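You operate a simulated robot arm through the tools that you are given. There is no shell and no other tool. Be economical: measure what you need, move in short steps, check, and stop when the job is done.

The job below is to be done with a simulated robot arm. You get a single attempt, and the scene is never put back.

JOB
Try bore A with the green pin and flip the board switch to OK.
Fine: lift the black cap onto the clear bench first; the pin goes fully in, then back to its hole in the holder; the red pin stays. Set down upright: black cap.

Only the result counts: the job must be done as asked and must still hold three seconds after the hand-in. Knocking over, shifting, dropping, spilling or breaking anything else fails it. Lids that push on must go on centred and level and be pressed home; caps that screw on are set level and turned clockwise until they are tight.

ROBOT AND FRAMES
A 6-joint arm with a two-finger parallel gripper, fixed in place. Base frame: the origin is at the foot of the arm, x ahead of it, y to its left, z up; the work surface is at about z = 86. Units: cm, degrees, N and s.
With the tool pointing down near the work surface it reaches from about 24 to 64 cm from the base axis. Its first joint turns from -66.0 to 66.0 degrees. Payload 2.7 kg.
Tool frame: the origin (TCP) lies between the finger pads and is the grasp point; the fingertips stand 2.3 cm ahead of it; z points along the fingers, y is the line along which they close. Largest opening 9.4 cm; finger width 3.8, thickness 1; the body of the gripper, 5.4 by 9.6 cm, starts 3.9 cm behind the TCP.
Orientation is that of the tool frame in the base frame, as a unit quaternion [w, x, y, z]. With the fingers straight down and closing along the base's y, the tool's x points along the base's -x, its y along +y and its z along -z.

CONTROLS
- The arm moves only by the tool servo_tool. Its argument "rows" is a list of rows, each an object (a shift or turn left out is 0, a gripper value left out holds the last) with "jaw": the opening, from 0 (shut) to 1 (fully open); "linear": the shift along the base's x, y, z in cm, a list of three; "rot": the turn, a rotation vector about the base's x, y, z in degrees, a list of three. In form: [{"jaw": jaw, "linear": [tx, ty, tz], "rot": [ax, ay, az]}, ...]. A call has 1 to 8 rows; each row is the pose to reach, as a shift and turn from the pose commanded when the call began. A row lasts 0.2 s, in which the tool goes at most 5 cm and 8.6 degrees; a call with a longer step from one row to the next is refused whole, and so is a gripper value outside its range. A pose out of reach is approached as far as the arm can. The call stops where the force on the tool passes 40 N (or 10 N more than at its start, if that is more) or the arm is blocked; 0.2 s more then pass. The fingers move at their own pace (about 4.5 cm/s each) and stop on an object; they squeeze with about 43 N. The grip force told is the motor's: it shows also when the fingers shut on nothing. Time passes only in rows, and 0.2 s behind the last, so rows that repeat a pose let the fingers close. It gives the time, the measured TCP pose, the force on the tool (base axes), the opening and the grip force at its end, in the units of the frame above (readings bear some noise), with the torque about the TCP (base axes, N m) and any sound that the robot's microphone picked up, and new pictures: "show" is both (left out), scene, wrist or none.
- Cameras (640 x 400 px; columns grow to the right, rows downward): "scene" is fixed at [8.32, -42.68, 141.43]; the picture's right is [0.71, -0.70, 0.00], its down [-0.40, -0.41, -0.82] and it looks along [0.58, 0.58, -0.57] (base axes); focal length 221 px, centre (320, 200). "wrist" rides on the gripper at [8.6, 1.6, -7.5] in the tool frame; the picture's right is [-0.18, 0.98, 0.00], its down [-0.58, -0.11, -0.81] and it looks along [-0.79, -0.15, 0.59] (tool axes); focal length 243 px, centre (320, 200). There is no depth. A picture from a camera that has moved, and an enlarged one, comes with that camera's place and axes in the base frame and with its lens. The place of the scene camera against the robot may be out by one fixed shift of up to 2.5 cm in any direction.
- inspect(camera, box): a new picture of the part [left, top, right, bottom] of that camera's present view, enlarged. No time passes.
- finish_job(): hands the job in; it is judged then, once.

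Go step by step. Nothing tells you positions but the pictures and the camera data: compare them with the known pose of the tool, close in by small moves and look again before you grip or let go. The budget is 120 turns and 200 pictures, counting those below and the enlarged ones. Unless the task says otherwise, let go and move clear before handing in, and close with one line.

The tools are called after "Call:" by a JSON object that holds its "op" and its "data". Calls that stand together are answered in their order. servo_tool: Moves the arm, as the interface text tells. Its arguments: {"type":"object","properties":{"rows":{"type":"array"},"show":{"type":"string","enum":["both","scene","wrist","none"]}},"required":["rows"]} The other tools are called the same way: inspect (camera, box) takes an enlarged picture of a part of a camera's view; finish_job () hands the job in.

At the start:

```text
t: 0.0
tcp_pos: [42.36, -0.76, 120.96]
tool_rot: [0.001, 0.0, 1.0, 0.0]
ft_force: [1.0, -0.4, 0.2]
ft_torque: [0.01, 0.01, -0.01]
finger_gap: 9.4
finger_force: 0.0
```

scene: 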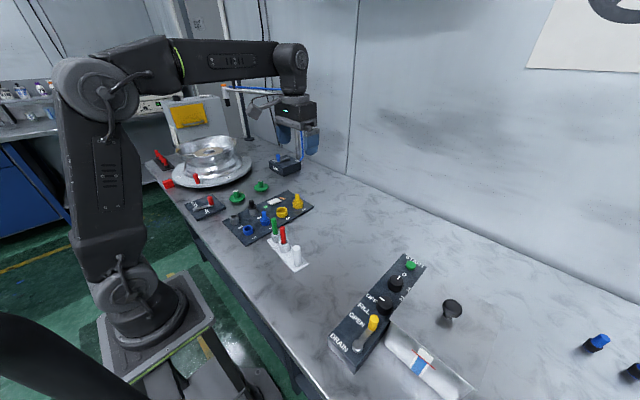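
wrist: 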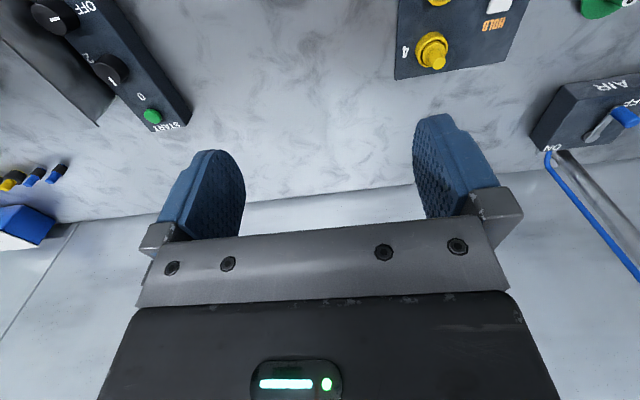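

I see a bench with a board holding several caps/bores and a pin holder with green, red and white items. I'll enlarge the scene to identify the parts.

Call:
{"op": "inspect", "data": {"camera": "scene", "box": [210, 170, 330, 280]}}

Call:
{"op": "inspect", "data": {"camera": "scene", "box": [140, 130, 280, 220]}}

Call:
{"op": "inspect", "data": {"camera": "scene", "box": [320, 240, 480, 400]}}

```text
3.64 times, centred on (270, 225) of scene
camera zoom: at [8.32, -42.68, 141.43], right [0.71, -0.7, 0.0], down [-0.4, -0.41, -0.82], along [0.58, 0.58, -0.57], focal length 804 px, centre (502, 109)
```

zoom: 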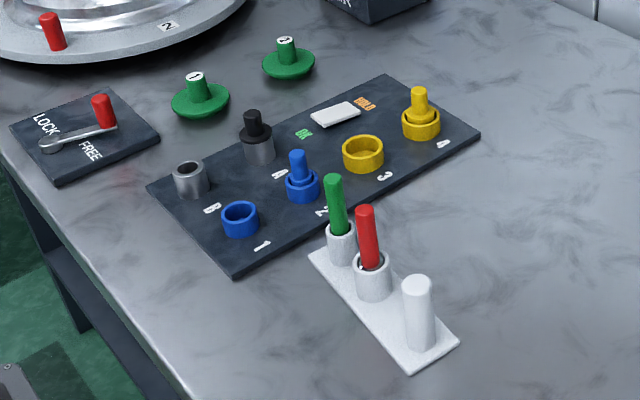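

```text
4.44 times, centred on (210, 175) of scene
camera zoom: at [8.32, -42.68, 141.43], right [0.71, -0.7, 0.0], down [-0.4, -0.41, -0.82], along [0.58, 0.58, -0.57], focal length 982 px, centre (809, 311)
```

zoom: 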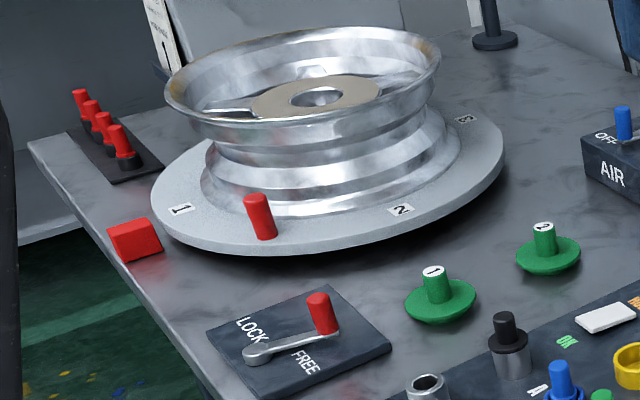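

```text
2.50 times, centred on (400, 320) of scene
camera zoom: at [8.32, -42.68, 141.43], right [0.71, -0.7, 0.0], down [-0.4, -0.41, -0.82], along [0.58, 0.58, -0.57], focal length 553 px, centre (120, -100)
```

zoom: 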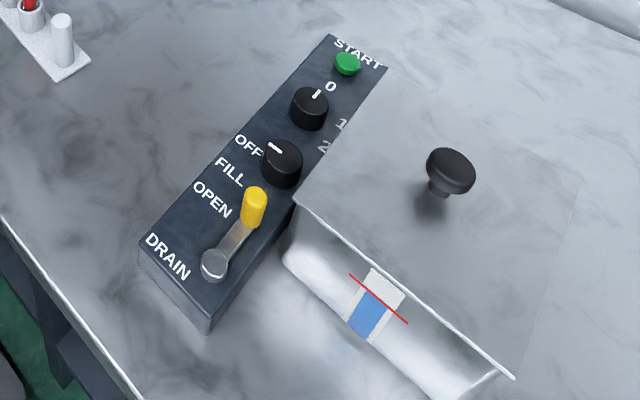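

The board has bore A (black cap), bore B, four sockets and the OK/HOLD switch. The black cap is near (37.5, 23) and the green pin near (36, 6). I'll move the wrist camera in for a second view.

Call:
{"op": "servo_tool", "data": {"rows": [{"linear": [-2.4, 3, -2.2]}, {"linear": [-4.8, 6, -4.4]}, {"linear": [-7.2, 9, -6.6]}, {"linear": [-9.6, 12, -8.8]}, {"linear": [-12, 15, -11]}, {"linear": [-12, 15, -11]}], "show": "both"}}

```text
t: 1.4
tcp_pos: [30.4, 14.29, 109.81]
tool_rot: [0.001, 0.0, 1.0, 0.0]
ft_force: [0.5, 0.1, 0.3]
ft_torque: [0.02, 0.0, 0.0]
finger_gap: 9.39
finger_force: 0.1
camera wrist: at [21.67, 15.89, 117.27], right [0.18, 0.98, 0.0], down [0.58, -0.11, 0.81], along [0.79, -0.15, -0.59], focal length 243 px, centre (320, 200)
```

scene: 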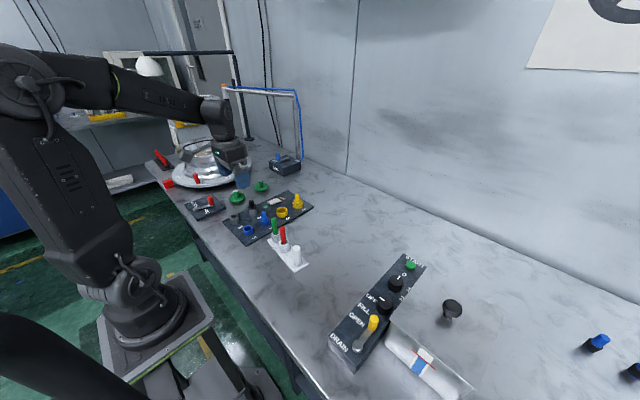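
wrist: 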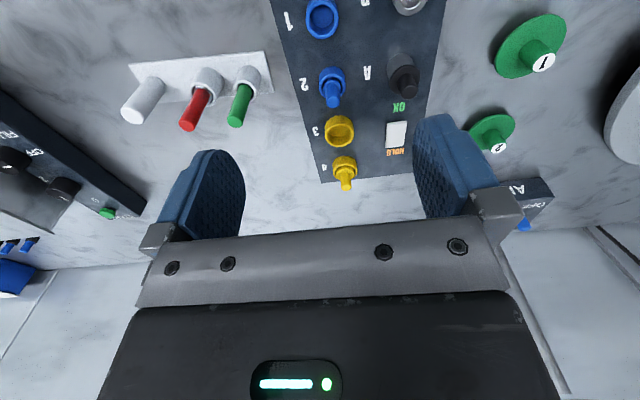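

Call:
{"op": "inspect", "data": {"camera": "wrist", "box": [270, 0, 470, 200]}}

Call:
{"op": "inspect", "data": {"camera": "wrist", "box": [110, 40, 290, 150]}}

```text
2.00 times, centred on (370, 100) of wrist
camera zoom: at [21.67, 15.89, 117.27], right [0.18, 0.98, 0.0], down [0.58, -0.11, 0.81], along [0.79, -0.15, -0.59], focal length 485 px, centre (220, 400)
```

zoom: 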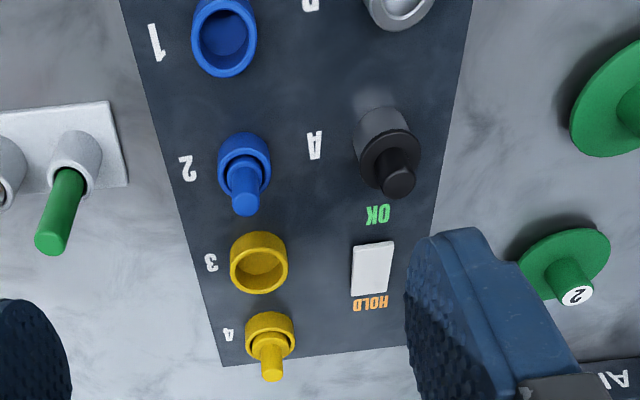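

```text
3.56 times, centred on (200, 95) of wrist
camera zoom: at [21.67, 15.89, 117.27], right [0.18, 0.98, 0.0], down [0.58, -0.11, 0.81], along [0.79, -0.15, -0.59], focal length 863 px, centre (747, 573)
```

zoom: 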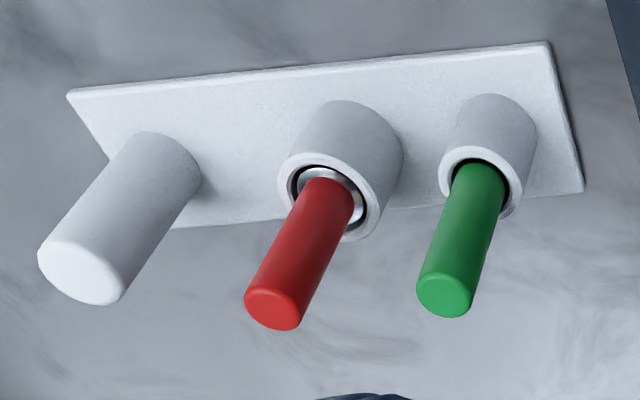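

Bore A's cap is a black knob with a flange. I'll go above it for a second view to triangulate its position.

Call:
{"op": "servo_tool", "data": {"rows": [{"linear": [2, 2.7, -3.2]}, {"linear": [4.1, 5.5, -6.5]}, {"linear": [6.1, 8.2, -9.8]}, {"linear": [6.1, 8.2, -9.8]}, {"linear": [6.1, 8.2, -9.8]}], "show": "both"}}

Call:
{"op": "inspect", "data": {"camera": "wrist", "box": [190, 0, 430, 150]}}

Call:
{"op": "inspect", "data": {"camera": "scene", "box": [220, 150, 320, 250]}}

```text
t: 2.6
tcp_pos: [36.21, 22.58, 99.83]
tool_rot: [0.001, 0.0, 1.0, 0.0]
ft_force: [-0.9, 0.1, 0.4]
ft_torque: [0.01, -0.01, 0.02]
finger_gap: 9.42
finger_force: 0.1
camera wrist: at [27.65, 24.12, 107.32], right [0.18, 0.98, 0.0], down [0.58, -0.11, 0.81], along [0.79, -0.15, -0.59], focal length 243 px, centre (320, 200)
```

scene: 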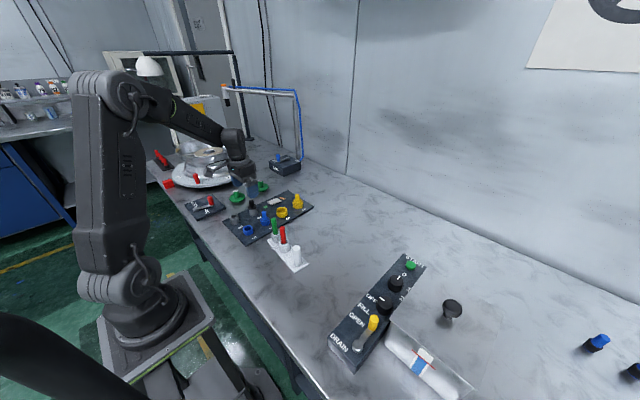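
wrist: 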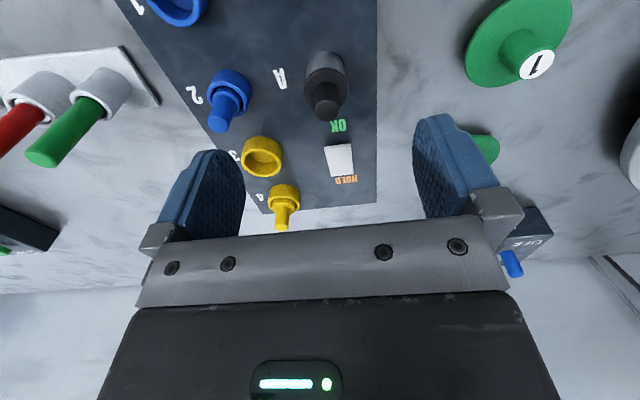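

```text
2.67 times, centred on (310, 75) of wrist
camera zoom: at [27.65, 24.12, 107.32], right [0.18, 0.98, 0.0], down [0.58, -0.11, 0.81], along [0.79, -0.15, -0.59], focal length 647 px, centre (347, 533)
```

zoom: 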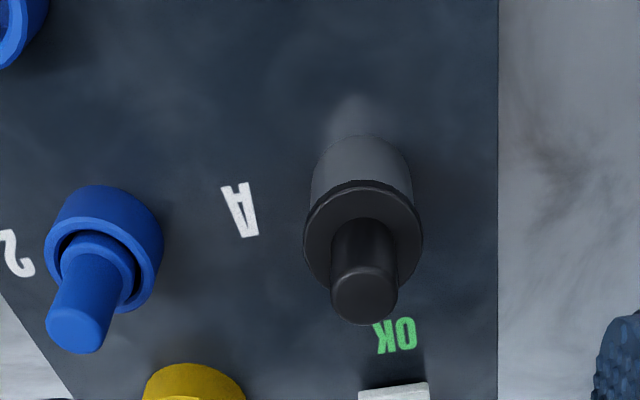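

```text
4.00 times, centred on (270, 200) of scene
camera zoom: at [8.32, -42.68, 141.43], right [0.71, -0.7, 0.0], down [-0.4, -0.41, -0.82], along [0.58, 0.58, -0.57], focal length 884 px, centre (520, 200)
```

zoom: 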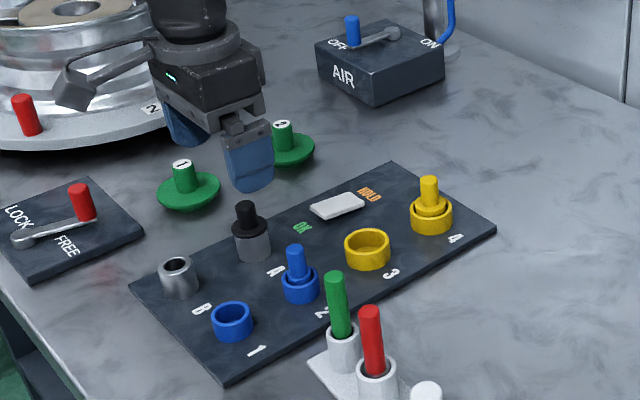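

Triangulated, the cap's knob top is at about (37.35, 22.75, 92.5). I'll narrow the jaw, centre over it and descend partway to check.

Call:
{"op": "servo_tool", "data": {"rows": [{"jaw": 0.5, "linear": [1.0, 0.2, 0]}, {"jaw": 0.5, "linear": [1.0, 0.2, -2]}, {"jaw": 0.5, "linear": [1.0, 0.2, -4]}, {"jaw": 0.5, "linear": [1.0, 0.2, -4]}, {"jaw": 0.5, "linear": [1.0, 0.2, -4]}], "show": "wrist"}}

Call:
{"op": "inspect", "data": {"camera": "scene", "box": [220, 150, 300, 230]}}

```text
t: 3.8
tcp_pos: [37.42, 22.51, 96.13]
tool_rot: [0.001, 0.0, 1.0, 0.0]
ft_force: [0.1, 0.8, 0.1]
ft_torque: [-0.03, 0.01, -0.04]
finger_gap: 4.7
finger_force: 0.1
camera wrist: at [28.63, 24.11, 103.53], right [0.18, 0.98, 0.0], down [0.58, -0.11, 0.81], along [0.79, -0.15, -0.59], focal length 243 px, centre (320, 200)
```

wrist: 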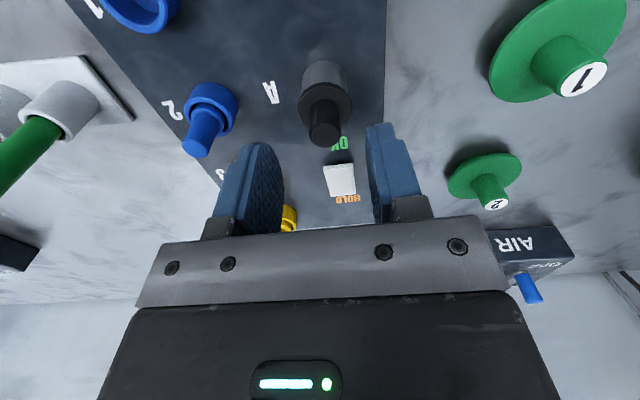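

```text
5.00 times, centred on (260, 190) of scene
camera zoom: at [8.32, -42.68, 141.43], right [0.71, -0.7, 0.0], down [-0.4, -0.41, -0.82], along [0.58, 0.58, -0.57], focal length 1105 px, centre (620, 250)
```

zoom: 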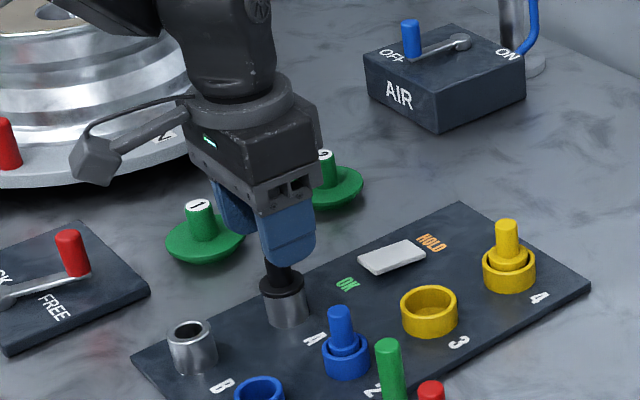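

The knob projects to (37.2, 22.8), between the fingers. I'll descend and grip, then check.

Call:
{"op": "servo_tool", "data": {"rows": [{"linear": [-0.1, 0.2, -1.8]}, {"linear": [-0.1, 0.2, -3.5]}, {"linear": [-0.1, 0.2, -3.5]}, {"jaw": 0.05, "linear": [-0.1, 0.2, -3.5]}, {"jaw": 0.05, "linear": [-0.1, 0.2, -3.5]}, {"jaw": 0.05, "linear": [-0.1, 0.2, -3.5]}, {"jaw": 0.05, "linear": [-0.1, 0.2, -3.5]}], "show": "wrist"}}

Call:
{"op": "inspect", "data": {"camera": "scene", "box": [220, 150, 300, 230]}}

```text
t: 5.4
tcp_pos: [37.22, 22.83, 92.47]
tool_rot: [0.001, -0.001, 1.0, 0.0]
ft_force: [0.2, 0.8, -0.5]
ft_torque: [-0.01, -0.01, 0.0]
finger_gap: 1.34
finger_force: 42.9
camera wrist: at [28.53, 24.38, 99.98], right [0.18, 0.98, 0.0], down [0.58, -0.11, 0.81], along [0.79, -0.15, -0.59], focal length 243 px, centre (320, 200)
```

wrist: 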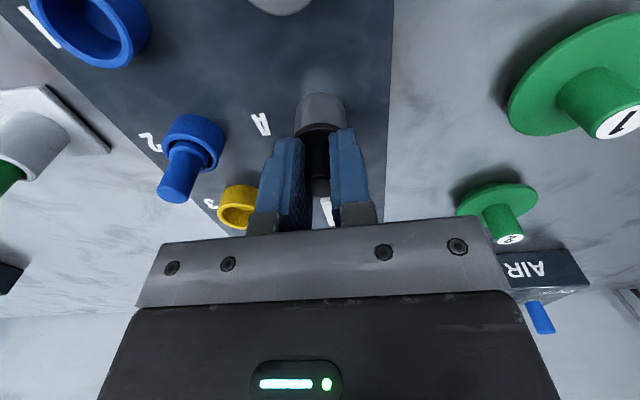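

```text
5.00 times, centred on (260, 190) of scene
camera zoom: at [8.32, -42.68, 141.43], right [0.71, -0.7, 0.0], down [-0.4, -0.41, -0.82], along [0.58, 0.58, -0.57], focal length 1105 px, centre (620, 250)
```

zoom: 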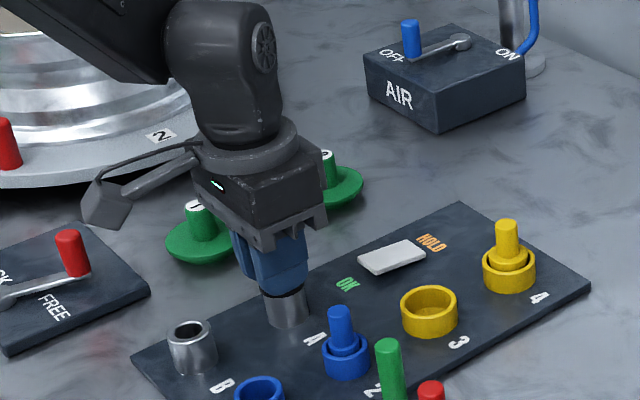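

The cap's knob is gripped (gap 1.34). Now I'll lift slowly.

Call:
{"op": "servo_tool", "data": {"rows": [{"linear": [0, 0, 0.5]}, {"linear": [0, 0, 1.2]}, {"linear": [0, 0, 2.5]}, {"linear": [0, 0, 5]}, {"linear": [0, 0, 8]}, {"linear": [0, 0, 8]}], "show": "wrist"}}

Call:
{"op": "inspect", "data": {"camera": "scene", "box": [220, 140, 310, 230]}}

```text
t: 6.8
tcp_pos: [37.2, 22.84, 100.54]
tool_rot: [0.001, 0.0, 1.0, 0.0]
ft_force: [-0.4, -0.8, -0.2]
ft_torque: [-0.02, 0.01, -0.02]
finger_gap: 1.31
finger_force: 43.3
camera wrist: at [28.54, 24.34, 108.04], right [0.18, 0.98, 0.0], down [0.58, -0.11, 0.81], along [0.79, -0.15, -0.59], focal length 243 px, centre (320, 200)
```

wrist: 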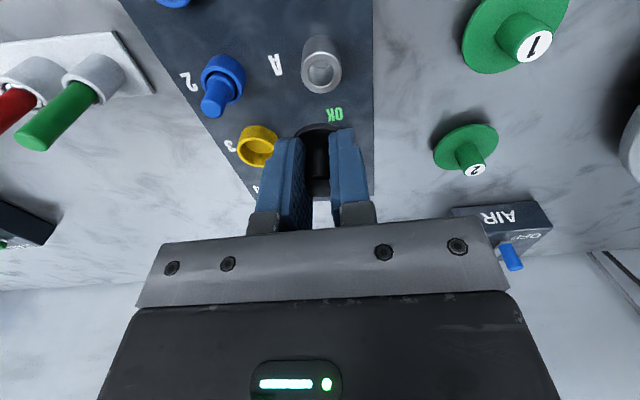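

```text
4.44 times, centred on (265, 185) of scene
camera zoom: at [8.32, -42.68, 141.43], right [0.71, -0.7, 0.0], down [-0.4, -0.41, -0.82], along [0.58, 0.58, -0.57], focal length 982 px, centre (564, 267)
```

zoom: 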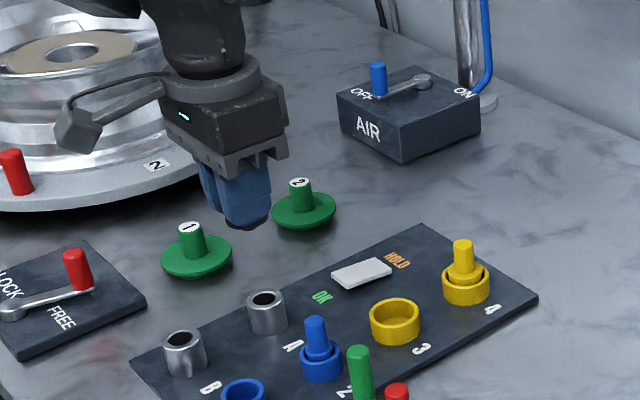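

The cap is off. I'll carry it high to the clear bench at about (48, 2).

Call:
{"op": "servo_tool", "data": {"rows": [{"linear": [2.2, -4.2, 0]}, {"linear": [4.4, -8.4, 0]}, {"linear": [6.5, -12.5, 0]}, {"linear": [8.7, -16.7, 0]}, {"linear": [10.8, -20.8, 0]}, {"linear": [10.8, -20.8, -3]}, {"linear": [10.8, -20.8, -6]}, {"linear": [10.8, -20.8, -6]}], "show": "wrist"}}

Call:
{"op": "inspect", "data": {"camera": "scene", "box": [240, 150, 360, 270]}}

```text
t: 8.6
tcp_pos: [48.29, 2.02, 94.75]
tool_rot: [0.001, 0.0, 1.0, 0.001]
ft_force: [-0.3, 0.3, 0.7]
ft_torque: [-0.01, 0.01, -0.01]
finger_gap: 1.34
finger_force: 42.8
camera wrist: at [39.49, 3.6, 102.17], right [0.18, 0.98, 0.0], down [0.58, -0.11, 0.81], along [0.79, -0.15, -0.59], focal length 243 px, centre (320, 200)
```

wrist: 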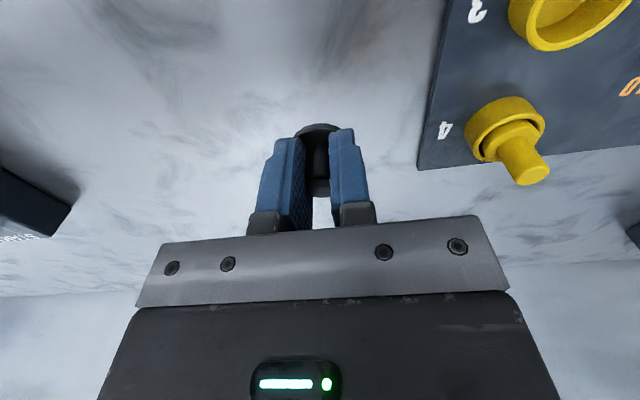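

```text
3.33 times, centred on (300, 210) of scene
camera zoom: at [8.32, -42.68, 141.43], right [0.71, -0.7, 0.0], down [-0.4, -0.41, -0.82], along [0.58, 0.58, -0.57], focal length 737 px, centre (387, 167)
```

zoom: 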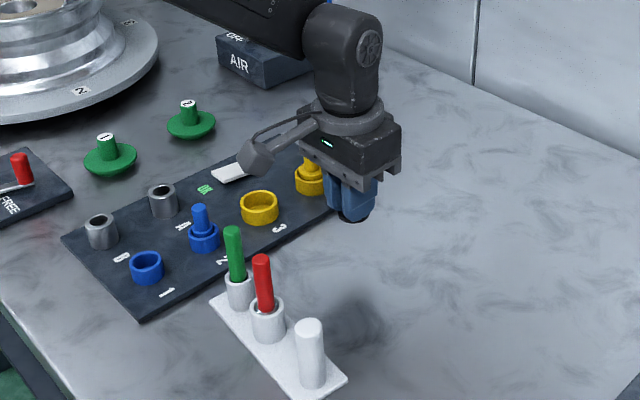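

The bench below is clear. I'll lower it slowly until contact.

Call:
{"op": "servo_tool", "data": {"rows": [{"linear": [0, 0, -2]}, {"linear": [0, 0, -3.8]}, {"linear": [0, 0, -4.4]}, {"linear": [0, 0, -4.7]}, {"linear": [0, 0, -5.0]}, {"linear": [0, 0, -5.0]}], "show": "wrist"}}

Call:
{"op": "inspect", "data": {"camera": "scene", "box": [280, 170, 360, 250]}}

```text
t: 10.0
tcp_pos: [48.07, 2.03, 89.54]
tool_rot: [0.001, -0.001, 1.0, 0.001]
ft_force: [0.4, 0.9, 0.5]
ft_torque: [0.01, 0.01, 0.03]
finger_gap: 1.34
finger_force: 42.8
camera wrist: at [39.4, 3.57, 96.97], right [0.18, 0.98, 0.0], down [0.58, -0.11, 0.81], along [0.79, -0.15, -0.59], focal length 243 px, centre (320, 200)
```

wrist: 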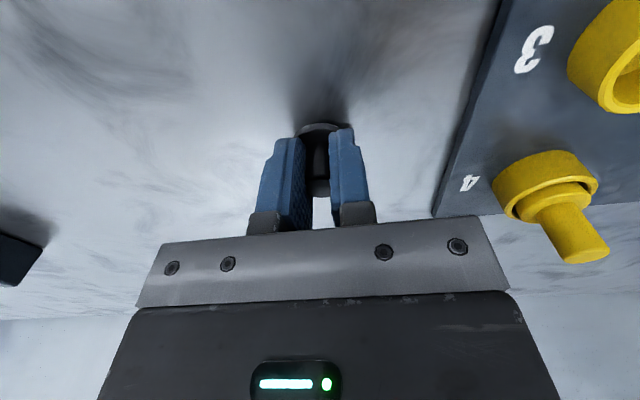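

```text
5.00 times, centred on (320, 210) of scene
camera zoom: at [8.32, -42.68, 141.43], right [0.71, -0.7, 0.0], down [-0.4, -0.41, -0.82], along [0.58, 0.58, -0.57], focal length 1105 px, centre (320, 150)
```

zoom: 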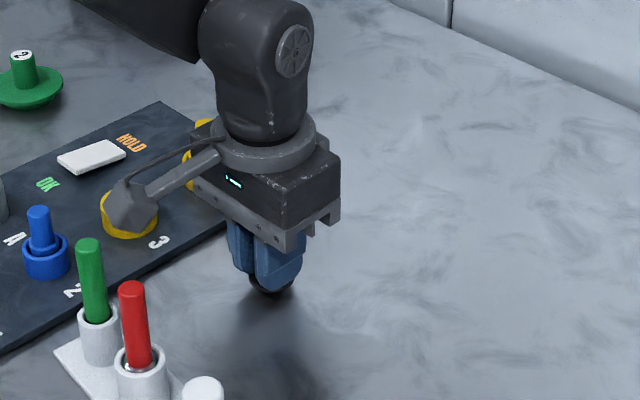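

Call:
{"op": "servo_tool", "data": {"rows": [{"linear": [0, 0, -0.15]}, {"linear": [0, 0, -0.3]}, {"linear": [0, 0, -0.4]}, {"linear": [0, 0, -0.4]}], "show": "none"}}

Call:
{"op": "inspect", "data": {"camera": "scene", "box": [300, 195, 340, 235]}}

```text
t: 11.0
tcp_pos: [48.24, 1.97, 89.5]
tool_rot: [0.003, -0.001, 1.0, -0.002]
ft_force: [-1.4, 0.6, 5.9]
ft_torque: [0.0, 0.06, -0.01]
finger_gap: 1.44
finger_force: 43.0
stopped in row 4: the force on the tool passed its limit at 41 N (the readings are from after the stop); the commanded pose is now the measured one
```

```text
10.00 times, centred on (320, 215) of scene
camera zoom: at [8.31, -42.68, 141.43], right [0.71, -0.7, 0.0], down [-0.4, -0.41, -0.82], along [0.58, 0.58, -0.57], focal length 2210 px, centre (320, 50)
```

zoom: 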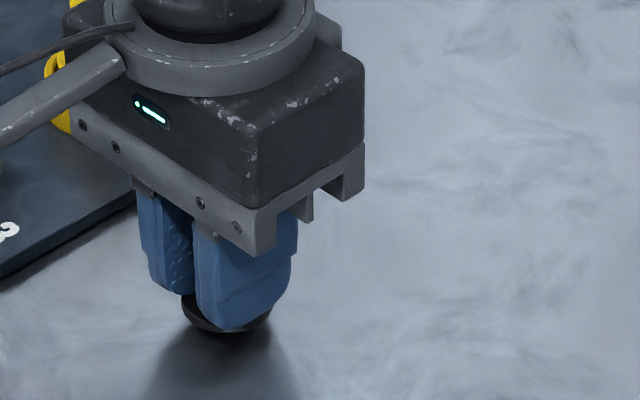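

The cap touches the bench. I'll release, lift clear and check.

Call:
{"op": "servo_tool", "data": {"rows": [{"jaw": 0.25}, {"jaw": 0.4}, {"jaw": 0.4}, {"jaw": 0.4, "linear": [0, 0, 1]}, {"jaw": 0.4, "linear": [0, 0, 4]}, {"jaw": 0.4, "linear": [0, 0, 8]}, {"jaw": 0.4, "linear": [0, 0, 12]}, {"jaw": 0.4, "linear": [0, 0, 12]}], "show": "wrist"}}

Call:
{"op": "inspect", "data": {"camera": "scene", "box": [290, 185, 350, 245]}}

```text
t: 12.8
tcp_pos: [48.23, 2.03, 101.28]
tool_rot: [0.002, -0.001, 1.0, 0.0]
ft_force: [0.2, 0.4, 0.4]
ft_torque: [0.0, -0.01, -0.02]
finger_gap: 3.78
finger_force: 0.0
camera wrist: at [39.52, 3.61, 108.67], right [0.18, 0.98, 0.0], down [0.58, -0.11, 0.81], along [0.8, -0.15, -0.59], focal length 243 px, centre (320, 200)
```

wrist: 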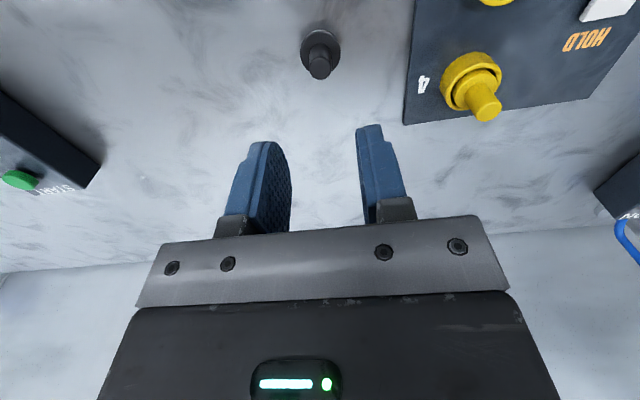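

```text
6.67 times, centred on (320, 215) of scene
camera zoom: at [8.32, -42.68, 141.43], right [0.71, -0.7, 0.0], down [-0.4, -0.41, -0.82], along [0.58, 0.58, -0.57], focal length 1474 px, centre (320, 100)
```

zoom: 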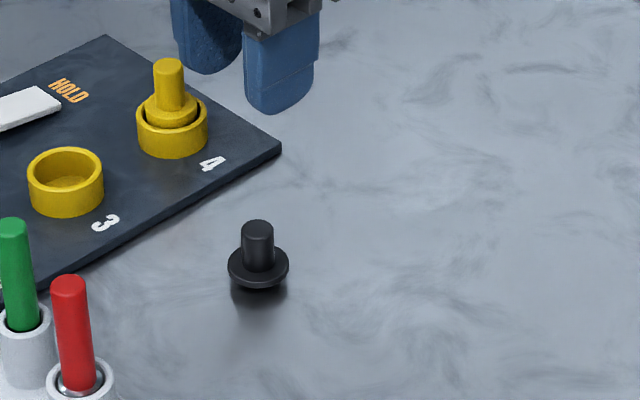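

The cap stands upright on the bench. Next is the green pin, estimated at (35.2, 4.5) with its top near z 96. I'll go above it for a close view.

Call:
{"op": "servo_tool", "data": {"rows": [{"linear": [-4.3, 0.8, 1]}, {"linear": [-8.6, 1.6, 2]}, {"linear": [-13, 2.5, 2.7]}, {"linear": [-13, 2.5, 2.7]}, {"linear": [-13, 2.5, 2.7]}], "show": "wrist"}}

Call:
{"op": "inspect", "data": {"camera": "wrist", "box": [200, 0, 440, 150]}}

Call:
{"op": "inspect", "data": {"camera": "scene", "box": [250, 200, 320, 270]}}

```text
t: 14.0
tcp_pos: [35.04, 4.64, 104.11]
tool_rot: [0.002, -0.002, 1.0, -0.001]
ft_force: [-0.4, -0.2, -0.6]
ft_torque: [0.01, 0.01, 0.02]
finger_gap: 3.76
finger_force: 0.1
camera wrist: at [26.41, 6.18, 111.57], right [0.18, 0.98, 0.0], down [0.58, -0.11, 0.81], along [0.8, -0.15, -0.59], focal length 243 px, centre (320, 200)
```

wrist: 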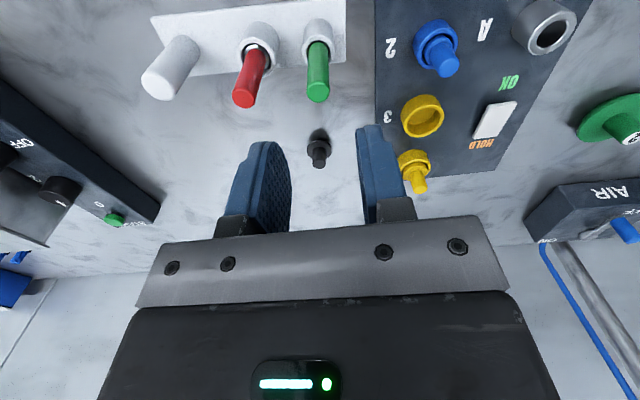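

```text
2.67 times, centred on (320, 75) of wrist
camera zoom: at [26.41, 6.18, 111.57], right [0.18, 0.98, 0.0], down [0.58, -0.11, 0.81], along [0.8, -0.15, -0.59], focal length 647 px, centre (320, 533)
```

zoom: 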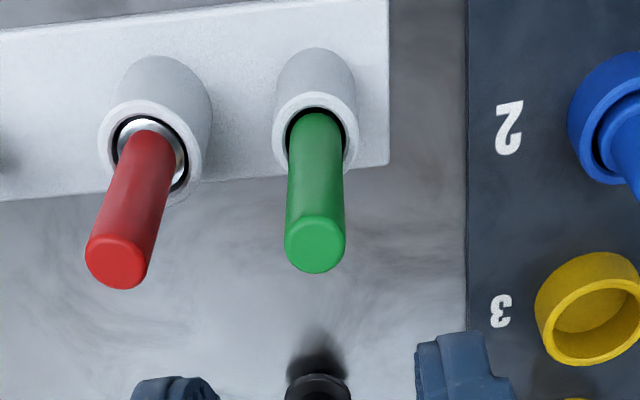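

```text
5.71 times, centred on (285, 235) of scene
camera zoom: at [8.32, -42.68, 141.43], right [0.71, -0.7, 0.0], down [-0.4, -0.41, -0.82], along [0.58, 0.58, -0.57], focal length 1263 px, centre (520, 0)
```

zoom: 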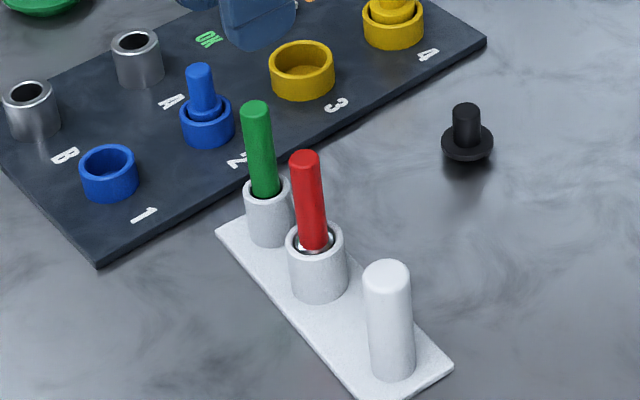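

Triangulated: green pin top at (35.4, 4.35, 95.6), sleeve rim at about z 89.2, and bore A rim at about (37.5, 22.8, 89.3). I'll centre, descend partway and check.

Call:
{"op": "servo_tool", "data": {"rows": [{"jaw": 0.36, "linear": [0.3, -0.25, 0]}, {"linear": [0.3, -0.25, -3]}, {"linear": [0.3, -0.25, -5]}, {"linear": [0.3, -0.25, -5]}, {"linear": [0.3, -0.25, -5]}], "show": "wrist"}}

Call:
{"op": "inspect", "data": {"camera": "scene", "box": [240, 190, 320, 270]}}

Call:
{"op": "inspect", "data": {"camera": "wrist", "box": [200, 50, 440, 200]}}

```text
t: 15.2
tcp_pos: [35.35, 4.44, 99.14]
tool_rot: [0.002, -0.001, 1.0, 0.0]
ft_force: [-0.3, -0.3, 0.5]
ft_torque: [-0.03, -0.02, -0.01]
finger_gap: 3.4
finger_force: 0.1
camera wrist: at [26.75, 5.95, 106.62], right [0.18, 0.98, 0.0], down [0.58, -0.11, 0.81], along [0.8, -0.15, -0.59], focal length 243 px, centre (320, 200)
```

wrist: 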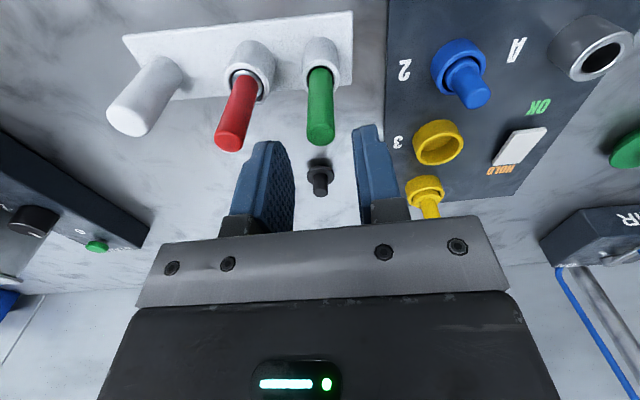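

```text
5.00 times, centred on (280, 230) of scene
camera zoom: at [8.32, -42.68, 141.43], right [0.71, -0.7, 0.0], down [-0.4, -0.41, -0.82], along [0.58, 0.58, -0.57], focal length 1105 px, centre (520, 50)
```

zoom: 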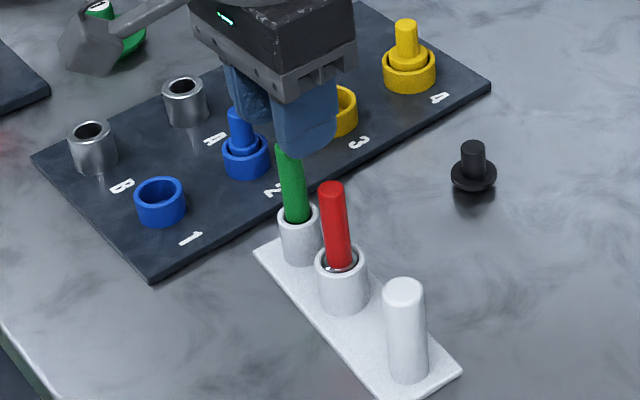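

```text
2.67 times, centred on (320, 125) of wrist
camera zoom: at [26.75, 5.95, 106.62], right [0.18, 0.98, 0.0], down [0.58, -0.11, 0.81], along [0.8, -0.15, -0.59], focal length 647 px, centre (320, 400)
```

zoom: 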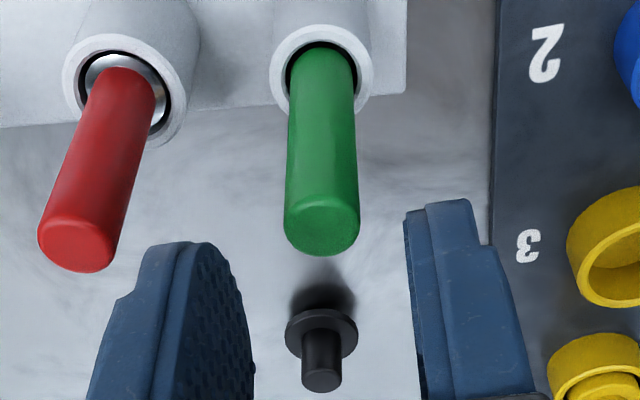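

Aligned. I'll descend and grip the green pin.

Call:
{"op": "servo_tool", "data": {"rows": [{"linear": [0, -0.07, -1.5]}, {"linear": [0, -0.07, -3]}, {"linear": [0, -0.07, -4.4]}, {"linear": [0, -0.07, -4.4]}, {"jaw": 0.05, "linear": [0, -0.07, -4.4]}, {"jaw": 0.05, "linear": [0, -0.07, -4.4]}, {"jaw": 0.05, "linear": [0, -0.07, -4.4]}, {"jaw": 0.05, "linear": [0, -0.07, -4.4]}], "show": "wrist"}}

Call:
{"op": "inspect", "data": {"camera": "scene", "box": [240, 190, 320, 270]}}

```text
t: 17.0
tcp_pos: [35.43, 4.22, 94.81]
tool_rot: [0.002, -0.002, 1.0, 0.0]
ft_force: [0.5, -0.7, 0.1]
ft_torque: [-0.06, -0.01, 0.05]
finger_gap: 1.51
finger_force: 43.2
camera wrist: at [26.74, 5.79, 102.2], right [0.18, 0.98, 0.0], down [0.58, -0.11, 0.81], along [0.8, -0.15, -0.59], focal length 243 px, centre (320, 200)
```

wrist: 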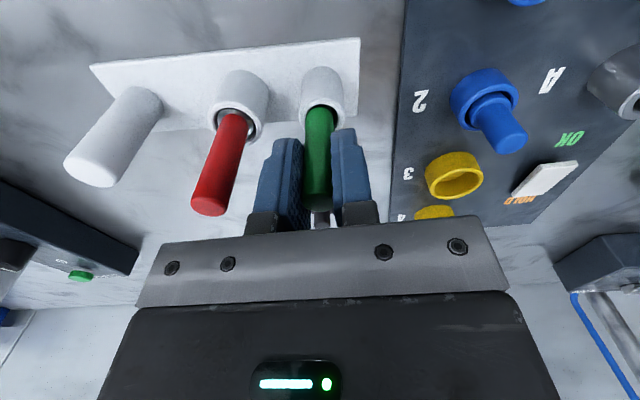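

```text
5.00 times, centred on (280, 230) of scene
camera zoom: at [8.32, -42.68, 141.43], right [0.71, -0.7, 0.0], down [-0.4, -0.41, -0.82], along [0.58, 0.58, -0.57], focal length 1105 px, centre (520, 50)
```

zoom: 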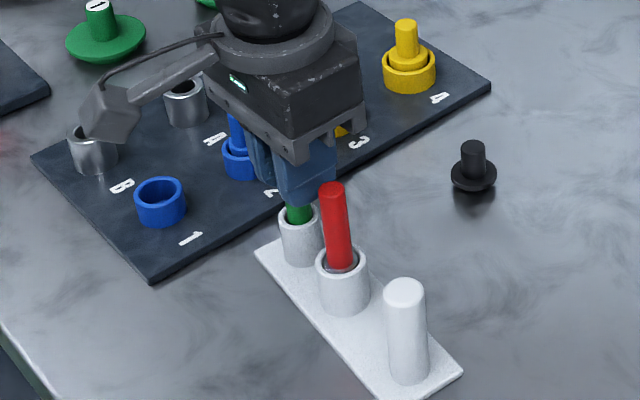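

Gripped (gap 1.5). I'll lift straight up, watching the pin's length.

Call:
{"op": "servo_tool", "data": {"rows": [{"linear": [0, 0, 0.7]}, {"linear": [0, 0, 2]}, {"linear": [0, 0, 4]}, {"linear": [0, 0, 6.5]}, {"linear": [0, 0, 9]}, {"linear": [0, 0, 9]}], "show": "wrist"}}

Call:
{"op": "inspect", "data": {"camera": "scene", "box": [240, 170, 320, 270]}}

Call:
{"op": "inspect", "data": {"camera": "wrist", "box": [200, 0, 440, 220]}}

```text
t: 18.4
tcp_pos: [35.62, 4.28, 103.71]
tool_rot: [0.002, -0.001, 1.0, 0.0]
ft_force: [0.2, -0.2, -0.4]
ft_torque: [0.0, -0.02, 0.0]
finger_gap: 1.49
finger_force: 43.0
camera wrist: at [26.9, 5.83, 111.11], right [0.18, 0.98, 0.0], down [0.58, -0.11, 0.81], along [0.8, -0.15, -0.59], focal length 243 px, centre (320, 200)
```

wrist: 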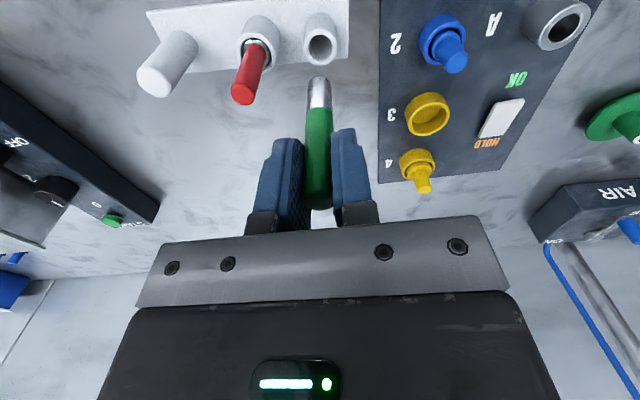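

```text
4.00 times, centred on (280, 220) of scene
camera zoom: at [8.32, -42.68, 141.43], right [0.71, -0.7, 0.0], down [-0.4, -0.41, -0.82], along [0.58, 0.58, -0.57], focal length 884 px, centre (480, 120)
```

zoom: 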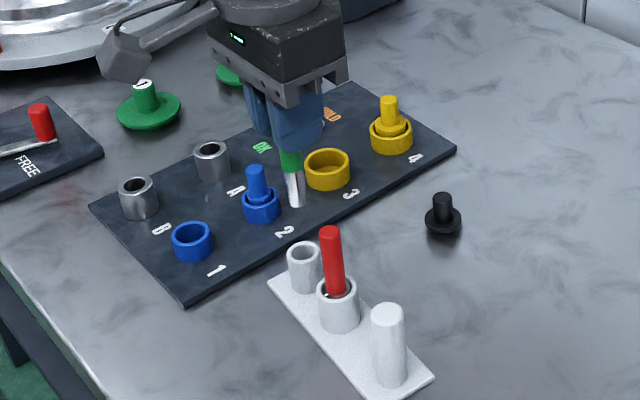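

```text
1.82 times, centred on (320, 110) of wrist
camera zoom: at [26.9, 5.83, 111.11], right [0.18, 0.98, 0.0], down [0.58, -0.11, 0.81], along [0.8, -0.15, -0.59], focal length 441 px, centre (320, 364)
```

zoom: 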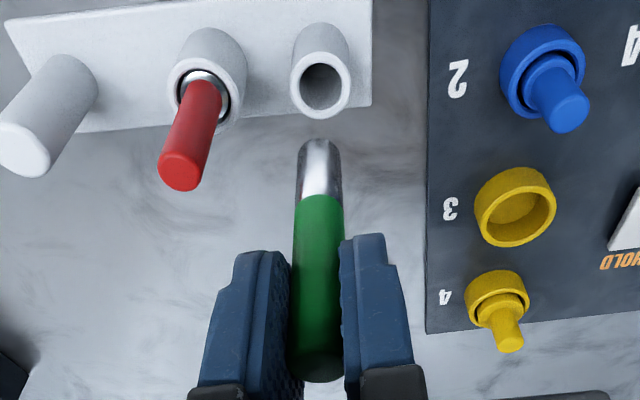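

The pin is a green handle with a metal shank, tip about 9 cm below the TCP. I'll carry it above bore A.

Call:
{"op": "servo_tool", "data": {"rows": [{"linear": [0, 0, 2]}, {"linear": [0.7, 4.5, 2]}, {"linear": [1.2, 9, 2]}, {"linear": [1.7, 13.5, 2]}, {"linear": [2.15, 18.5, 2]}, {"linear": [2.15, 18.5, 0]}, {"linear": [2.15, 18.5, -2]}, {"linear": [2.15, 18.5, -2]}], "show": "wrist"}}

Call:
{"op": "inspect", "data": {"camera": "scene", "box": [220, 160, 290, 230]}}

Call:
{"op": "inspect", "data": {"camera": "wrist", "box": [240, 0, 400, 160]}}

```text
refused: row 5 steps farther than a row can; nothing moved
```

```text
5.71 times, centred on (255, 195) of scene
camera zoom: at [8.32, -42.68, 141.43], right [0.71, -0.7, 0.0], down [-0.4, -0.41, -0.82], along [0.58, 0.58, -0.57], focal length 1263 px, centre (691, 229)
```

zoom: 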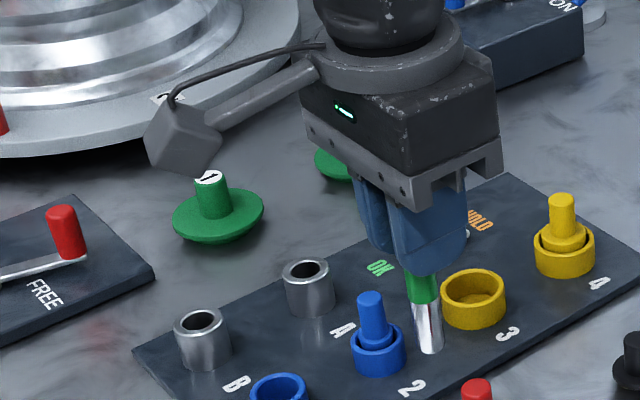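

```text
2.50 times, centred on (320, 80) of wrist
camera zoom: at [26.9, 5.83, 111.11], right [0.18, 0.98, 0.0], down [0.58, -0.11, 0.81], along [0.8, -0.15, -0.59], focal length 606 px, centre (320, 500)
```

zoom: 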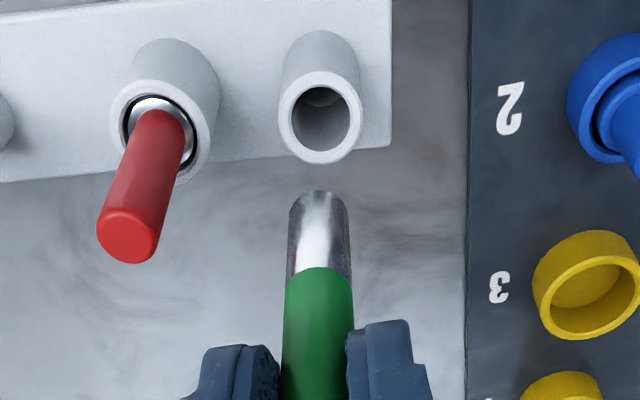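

One row was too long and the call was refused; I'll re-issue the same path in shorter steps.

Call:
{"op": "servo_tool", "data": {"rows": [{"linear": [0.3, 2.5, 2]}, {"linear": [0.8, 7, 2]}, {"linear": [1.3, 11.5, 2]}, {"linear": [1.8, 16, 2]}, {"linear": [2.15, 18.5, 1]}, {"linear": [2.15, 18.5, -1]}, {"linear": [2.15, 18.5, -1]}, {"linear": [2.15, 18.5, -1]}], "show": "wrist"}}

Call:
{"op": "inspect", "data": {"camera": "scene", "box": [220, 160, 290, 230]}}

Call:
{"op": "inspect", "data": {"camera": "wrist", "box": [240, 0, 400, 160]}}

```text
t: 20.2
tcp_pos: [37.57, 22.77, 102.55]
tool_rot: [0.003, 0.0, 1.0, 0.001]
ft_force: [-0.2, -0.2, -1.4]
ft_torque: [-0.02, 0.01, -0.03]
finger_gap: 1.53
finger_force: 43.7
camera wrist: at [28.94, 24.25, 110.03], right [0.18, 0.98, 0.0], down [0.58, -0.11, 0.81], along [0.8, -0.15, -0.59], focal length 243 px, centre (320, 200)
```

wrist: 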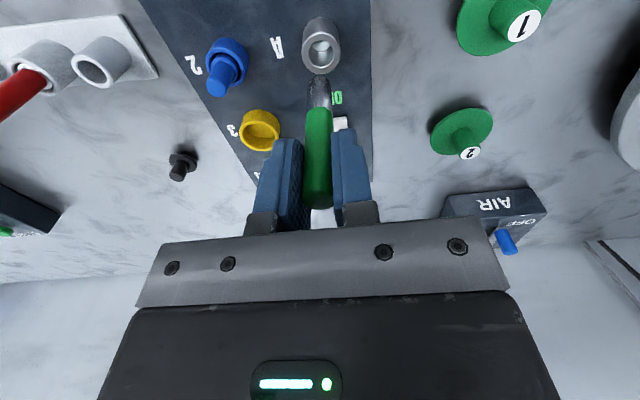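

```text
5.71 times, centred on (255, 195) of scene
camera zoom: at [8.32, -42.68, 141.43], right [0.71, -0.7, 0.0], down [-0.4, -0.41, -0.82], along [0.58, 0.58, -0.57], focal length 1263 px, centre (691, 229)
```

zoom: 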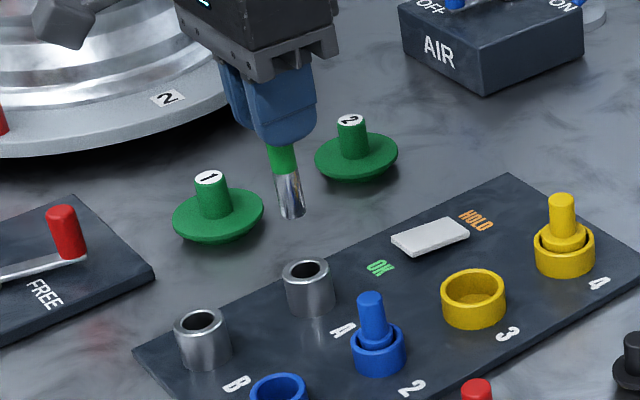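

```text
2.50 times, centred on (320, 80) of wrist
camera zoom: at [28.94, 24.25, 110.03], right [0.18, 0.98, 0.0], down [0.58, -0.11, 0.81], along [0.8, -0.15, -0.59], focal length 606 px, centre (320, 500)
```

zoom: 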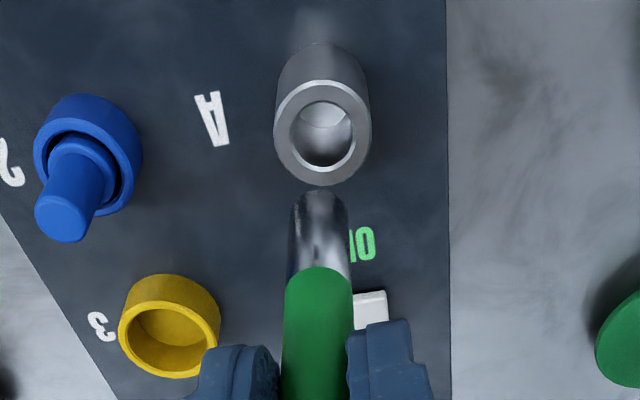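

The pin is above bore A, with about +0.1 cm in x needed by comparison with the holder hole view. I'll correct and lower close to the rim.

Call:
{"op": "servo_tool", "data": {"rows": [{"linear": [0.1, 0, -1]}, {"linear": [0.1, 0, -2.2]}, {"linear": [0.1, 0, -2.2]}, {"linear": [0.1, 0, -2.2]}], "show": "none"}}

Call:
{"op": "inspect", "data": {"camera": "scene", "box": [230, 170, 280, 220]}}

Call:
{"op": "inspect", "data": {"camera": "wrist", "box": [260, 20, 380, 140]}}

```text
t: 21.2
tcp_pos: [37.8, 22.62, 100.42]
tool_rot: [0.002, -0.001, 1.0, 0.0]
ft_force: [-0.5, 0.6, -2.0]
ft_torque: [-0.01, 0.02, 0.02]
finger_gap: 1.54
finger_force: 42.9
```

```text
8.00 times, centred on (255, 195) of scene
camera zoom: at [8.32, -42.68, 141.43], right [0.71, -0.7, 0.0], down [-0.4, -0.41, -0.82], along [0.58, 0.58, -0.57], focal length 1768 px, centre (840, 240)
```

zoom: 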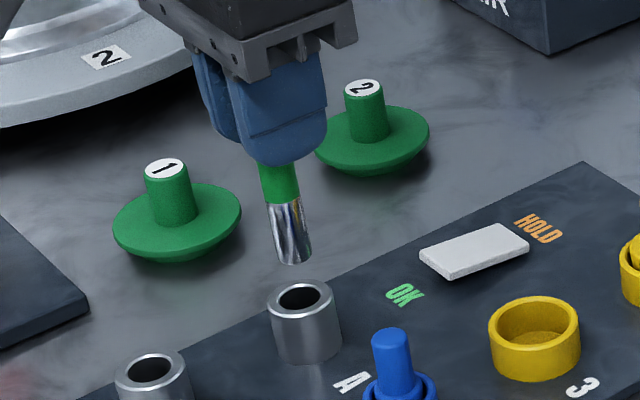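

```text
3.33 times, centred on (320, 80) of wrist
camera zoom: at [29.09, 24.22, 107.85], right [0.18, 0.98, 0.0], down [0.58, -0.11, 0.81], along [0.8, -0.15, -0.59], focal length 809 px, centre (320, 600)
```

zoom: 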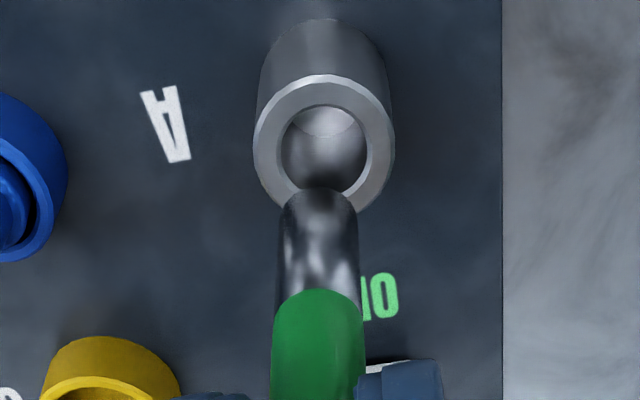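

Call:
{"op": "inspect", "data": {"camera": "scene", "box": [256, 188, 280, 218]}}

Call:
{"op": "inspect", "data": {"camera": "wrist", "box": [290, 30, 350, 120]}}

```text
13.33 times, centred on (268, 203) of scene
camera zoom: at [8.32, -42.68, 141.43], right [0.71, -0.7, 0.0], down [-0.4, -0.41, -0.82], along [0.58, 0.58, -0.57], focal length 2947 px, centre (1013, 160)
```

zoom: 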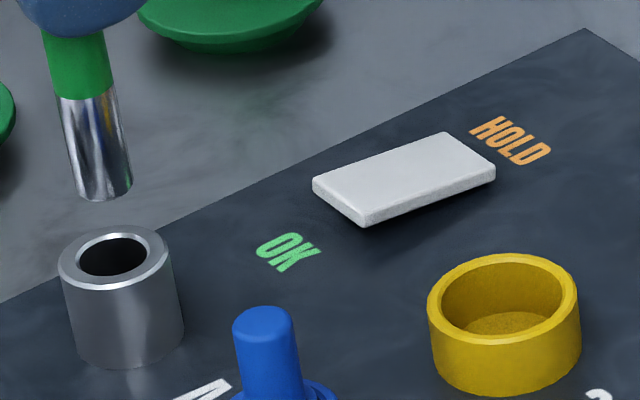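

```text
4.44 times, centred on (320, 75) of wrist
camera zoom: at [29.09, 24.22, 107.85], right [0.18, 0.98, 0.0], down [0.58, -0.11, 0.81], along [0.8, -0.15, -0.59], focal length 1078 px, centre (320, 756)
```

zoom: 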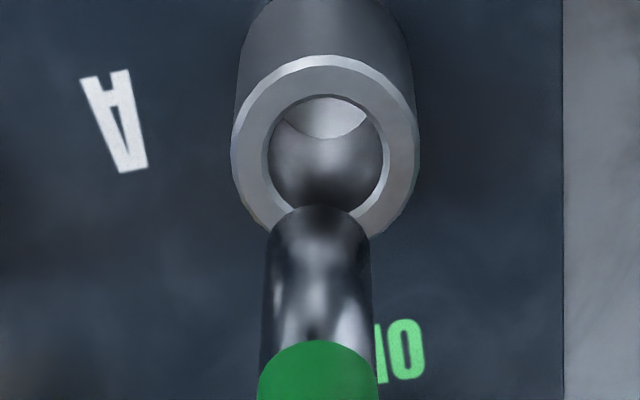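

Both views show the pin lined up with bore A. I'll lower it slowly into the bore.

Call:
{"op": "servo_tool", "data": {"rows": [{"linear": [0, 0.05, -0.6]}, {"linear": [0, 0.05, -1.2]}, {"linear": [0, 0.05, -1.8]}, {"linear": [0, 0.05, -2.4]}, {"linear": [0, 0.05, -3.0]}, {"linear": [0, 0.05, -3.0]}], "show": "none"}}

Call:
{"op": "inspect", "data": {"camera": "scene", "box": [240, 180, 290, 220]}}

Call:
{"op": "inspect", "data": {"camera": "wrist", "box": [260, 50, 380, 170]}}

```text
t: 22.6
tcp_pos: [37.98, 22.79, 97.76]
tool_rot: [0.006, -0.001, 1.0, 0.002]
ft_force: [0.2, -2.9, 36.2]
ft_torque: [-0.28, -0.15, -0.02]
finger_gap: 1.54
finger_force: 43.1
```

```text
10.00 times, centred on (265, 200) of scene
camera zoom: at [8.28, -42.71, 141.42], right [0.71, -0.7, 0.0], down [-0.4, -0.41, -0.82], along [0.58, 0.58, -0.57], focal length 2210 px, centre (870, 200)
```

zoom: 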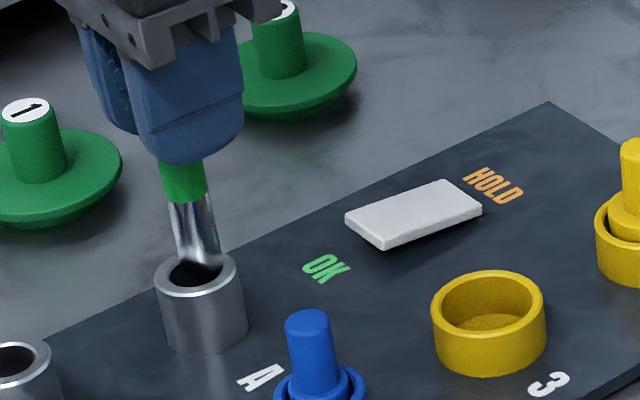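

```text
3.33 times, centred on (320, 110) of wrist
camera zoom: at [29.25, 24.38, 105.16], right [0.18, 0.98, 0.01], down [0.57, -0.11, 0.81], along [0.8, -0.14, -0.58], focal length 809 px, centre (320, 500)
```

zoom: 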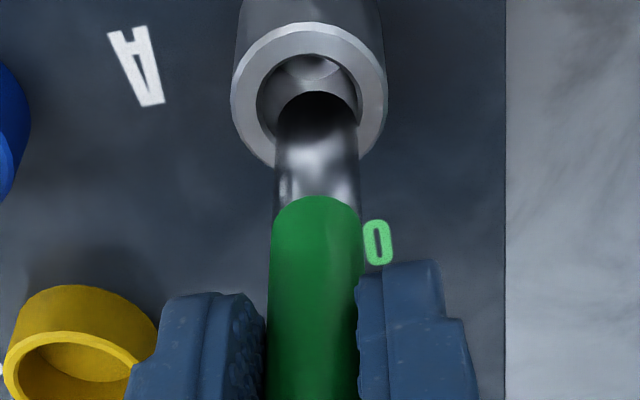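

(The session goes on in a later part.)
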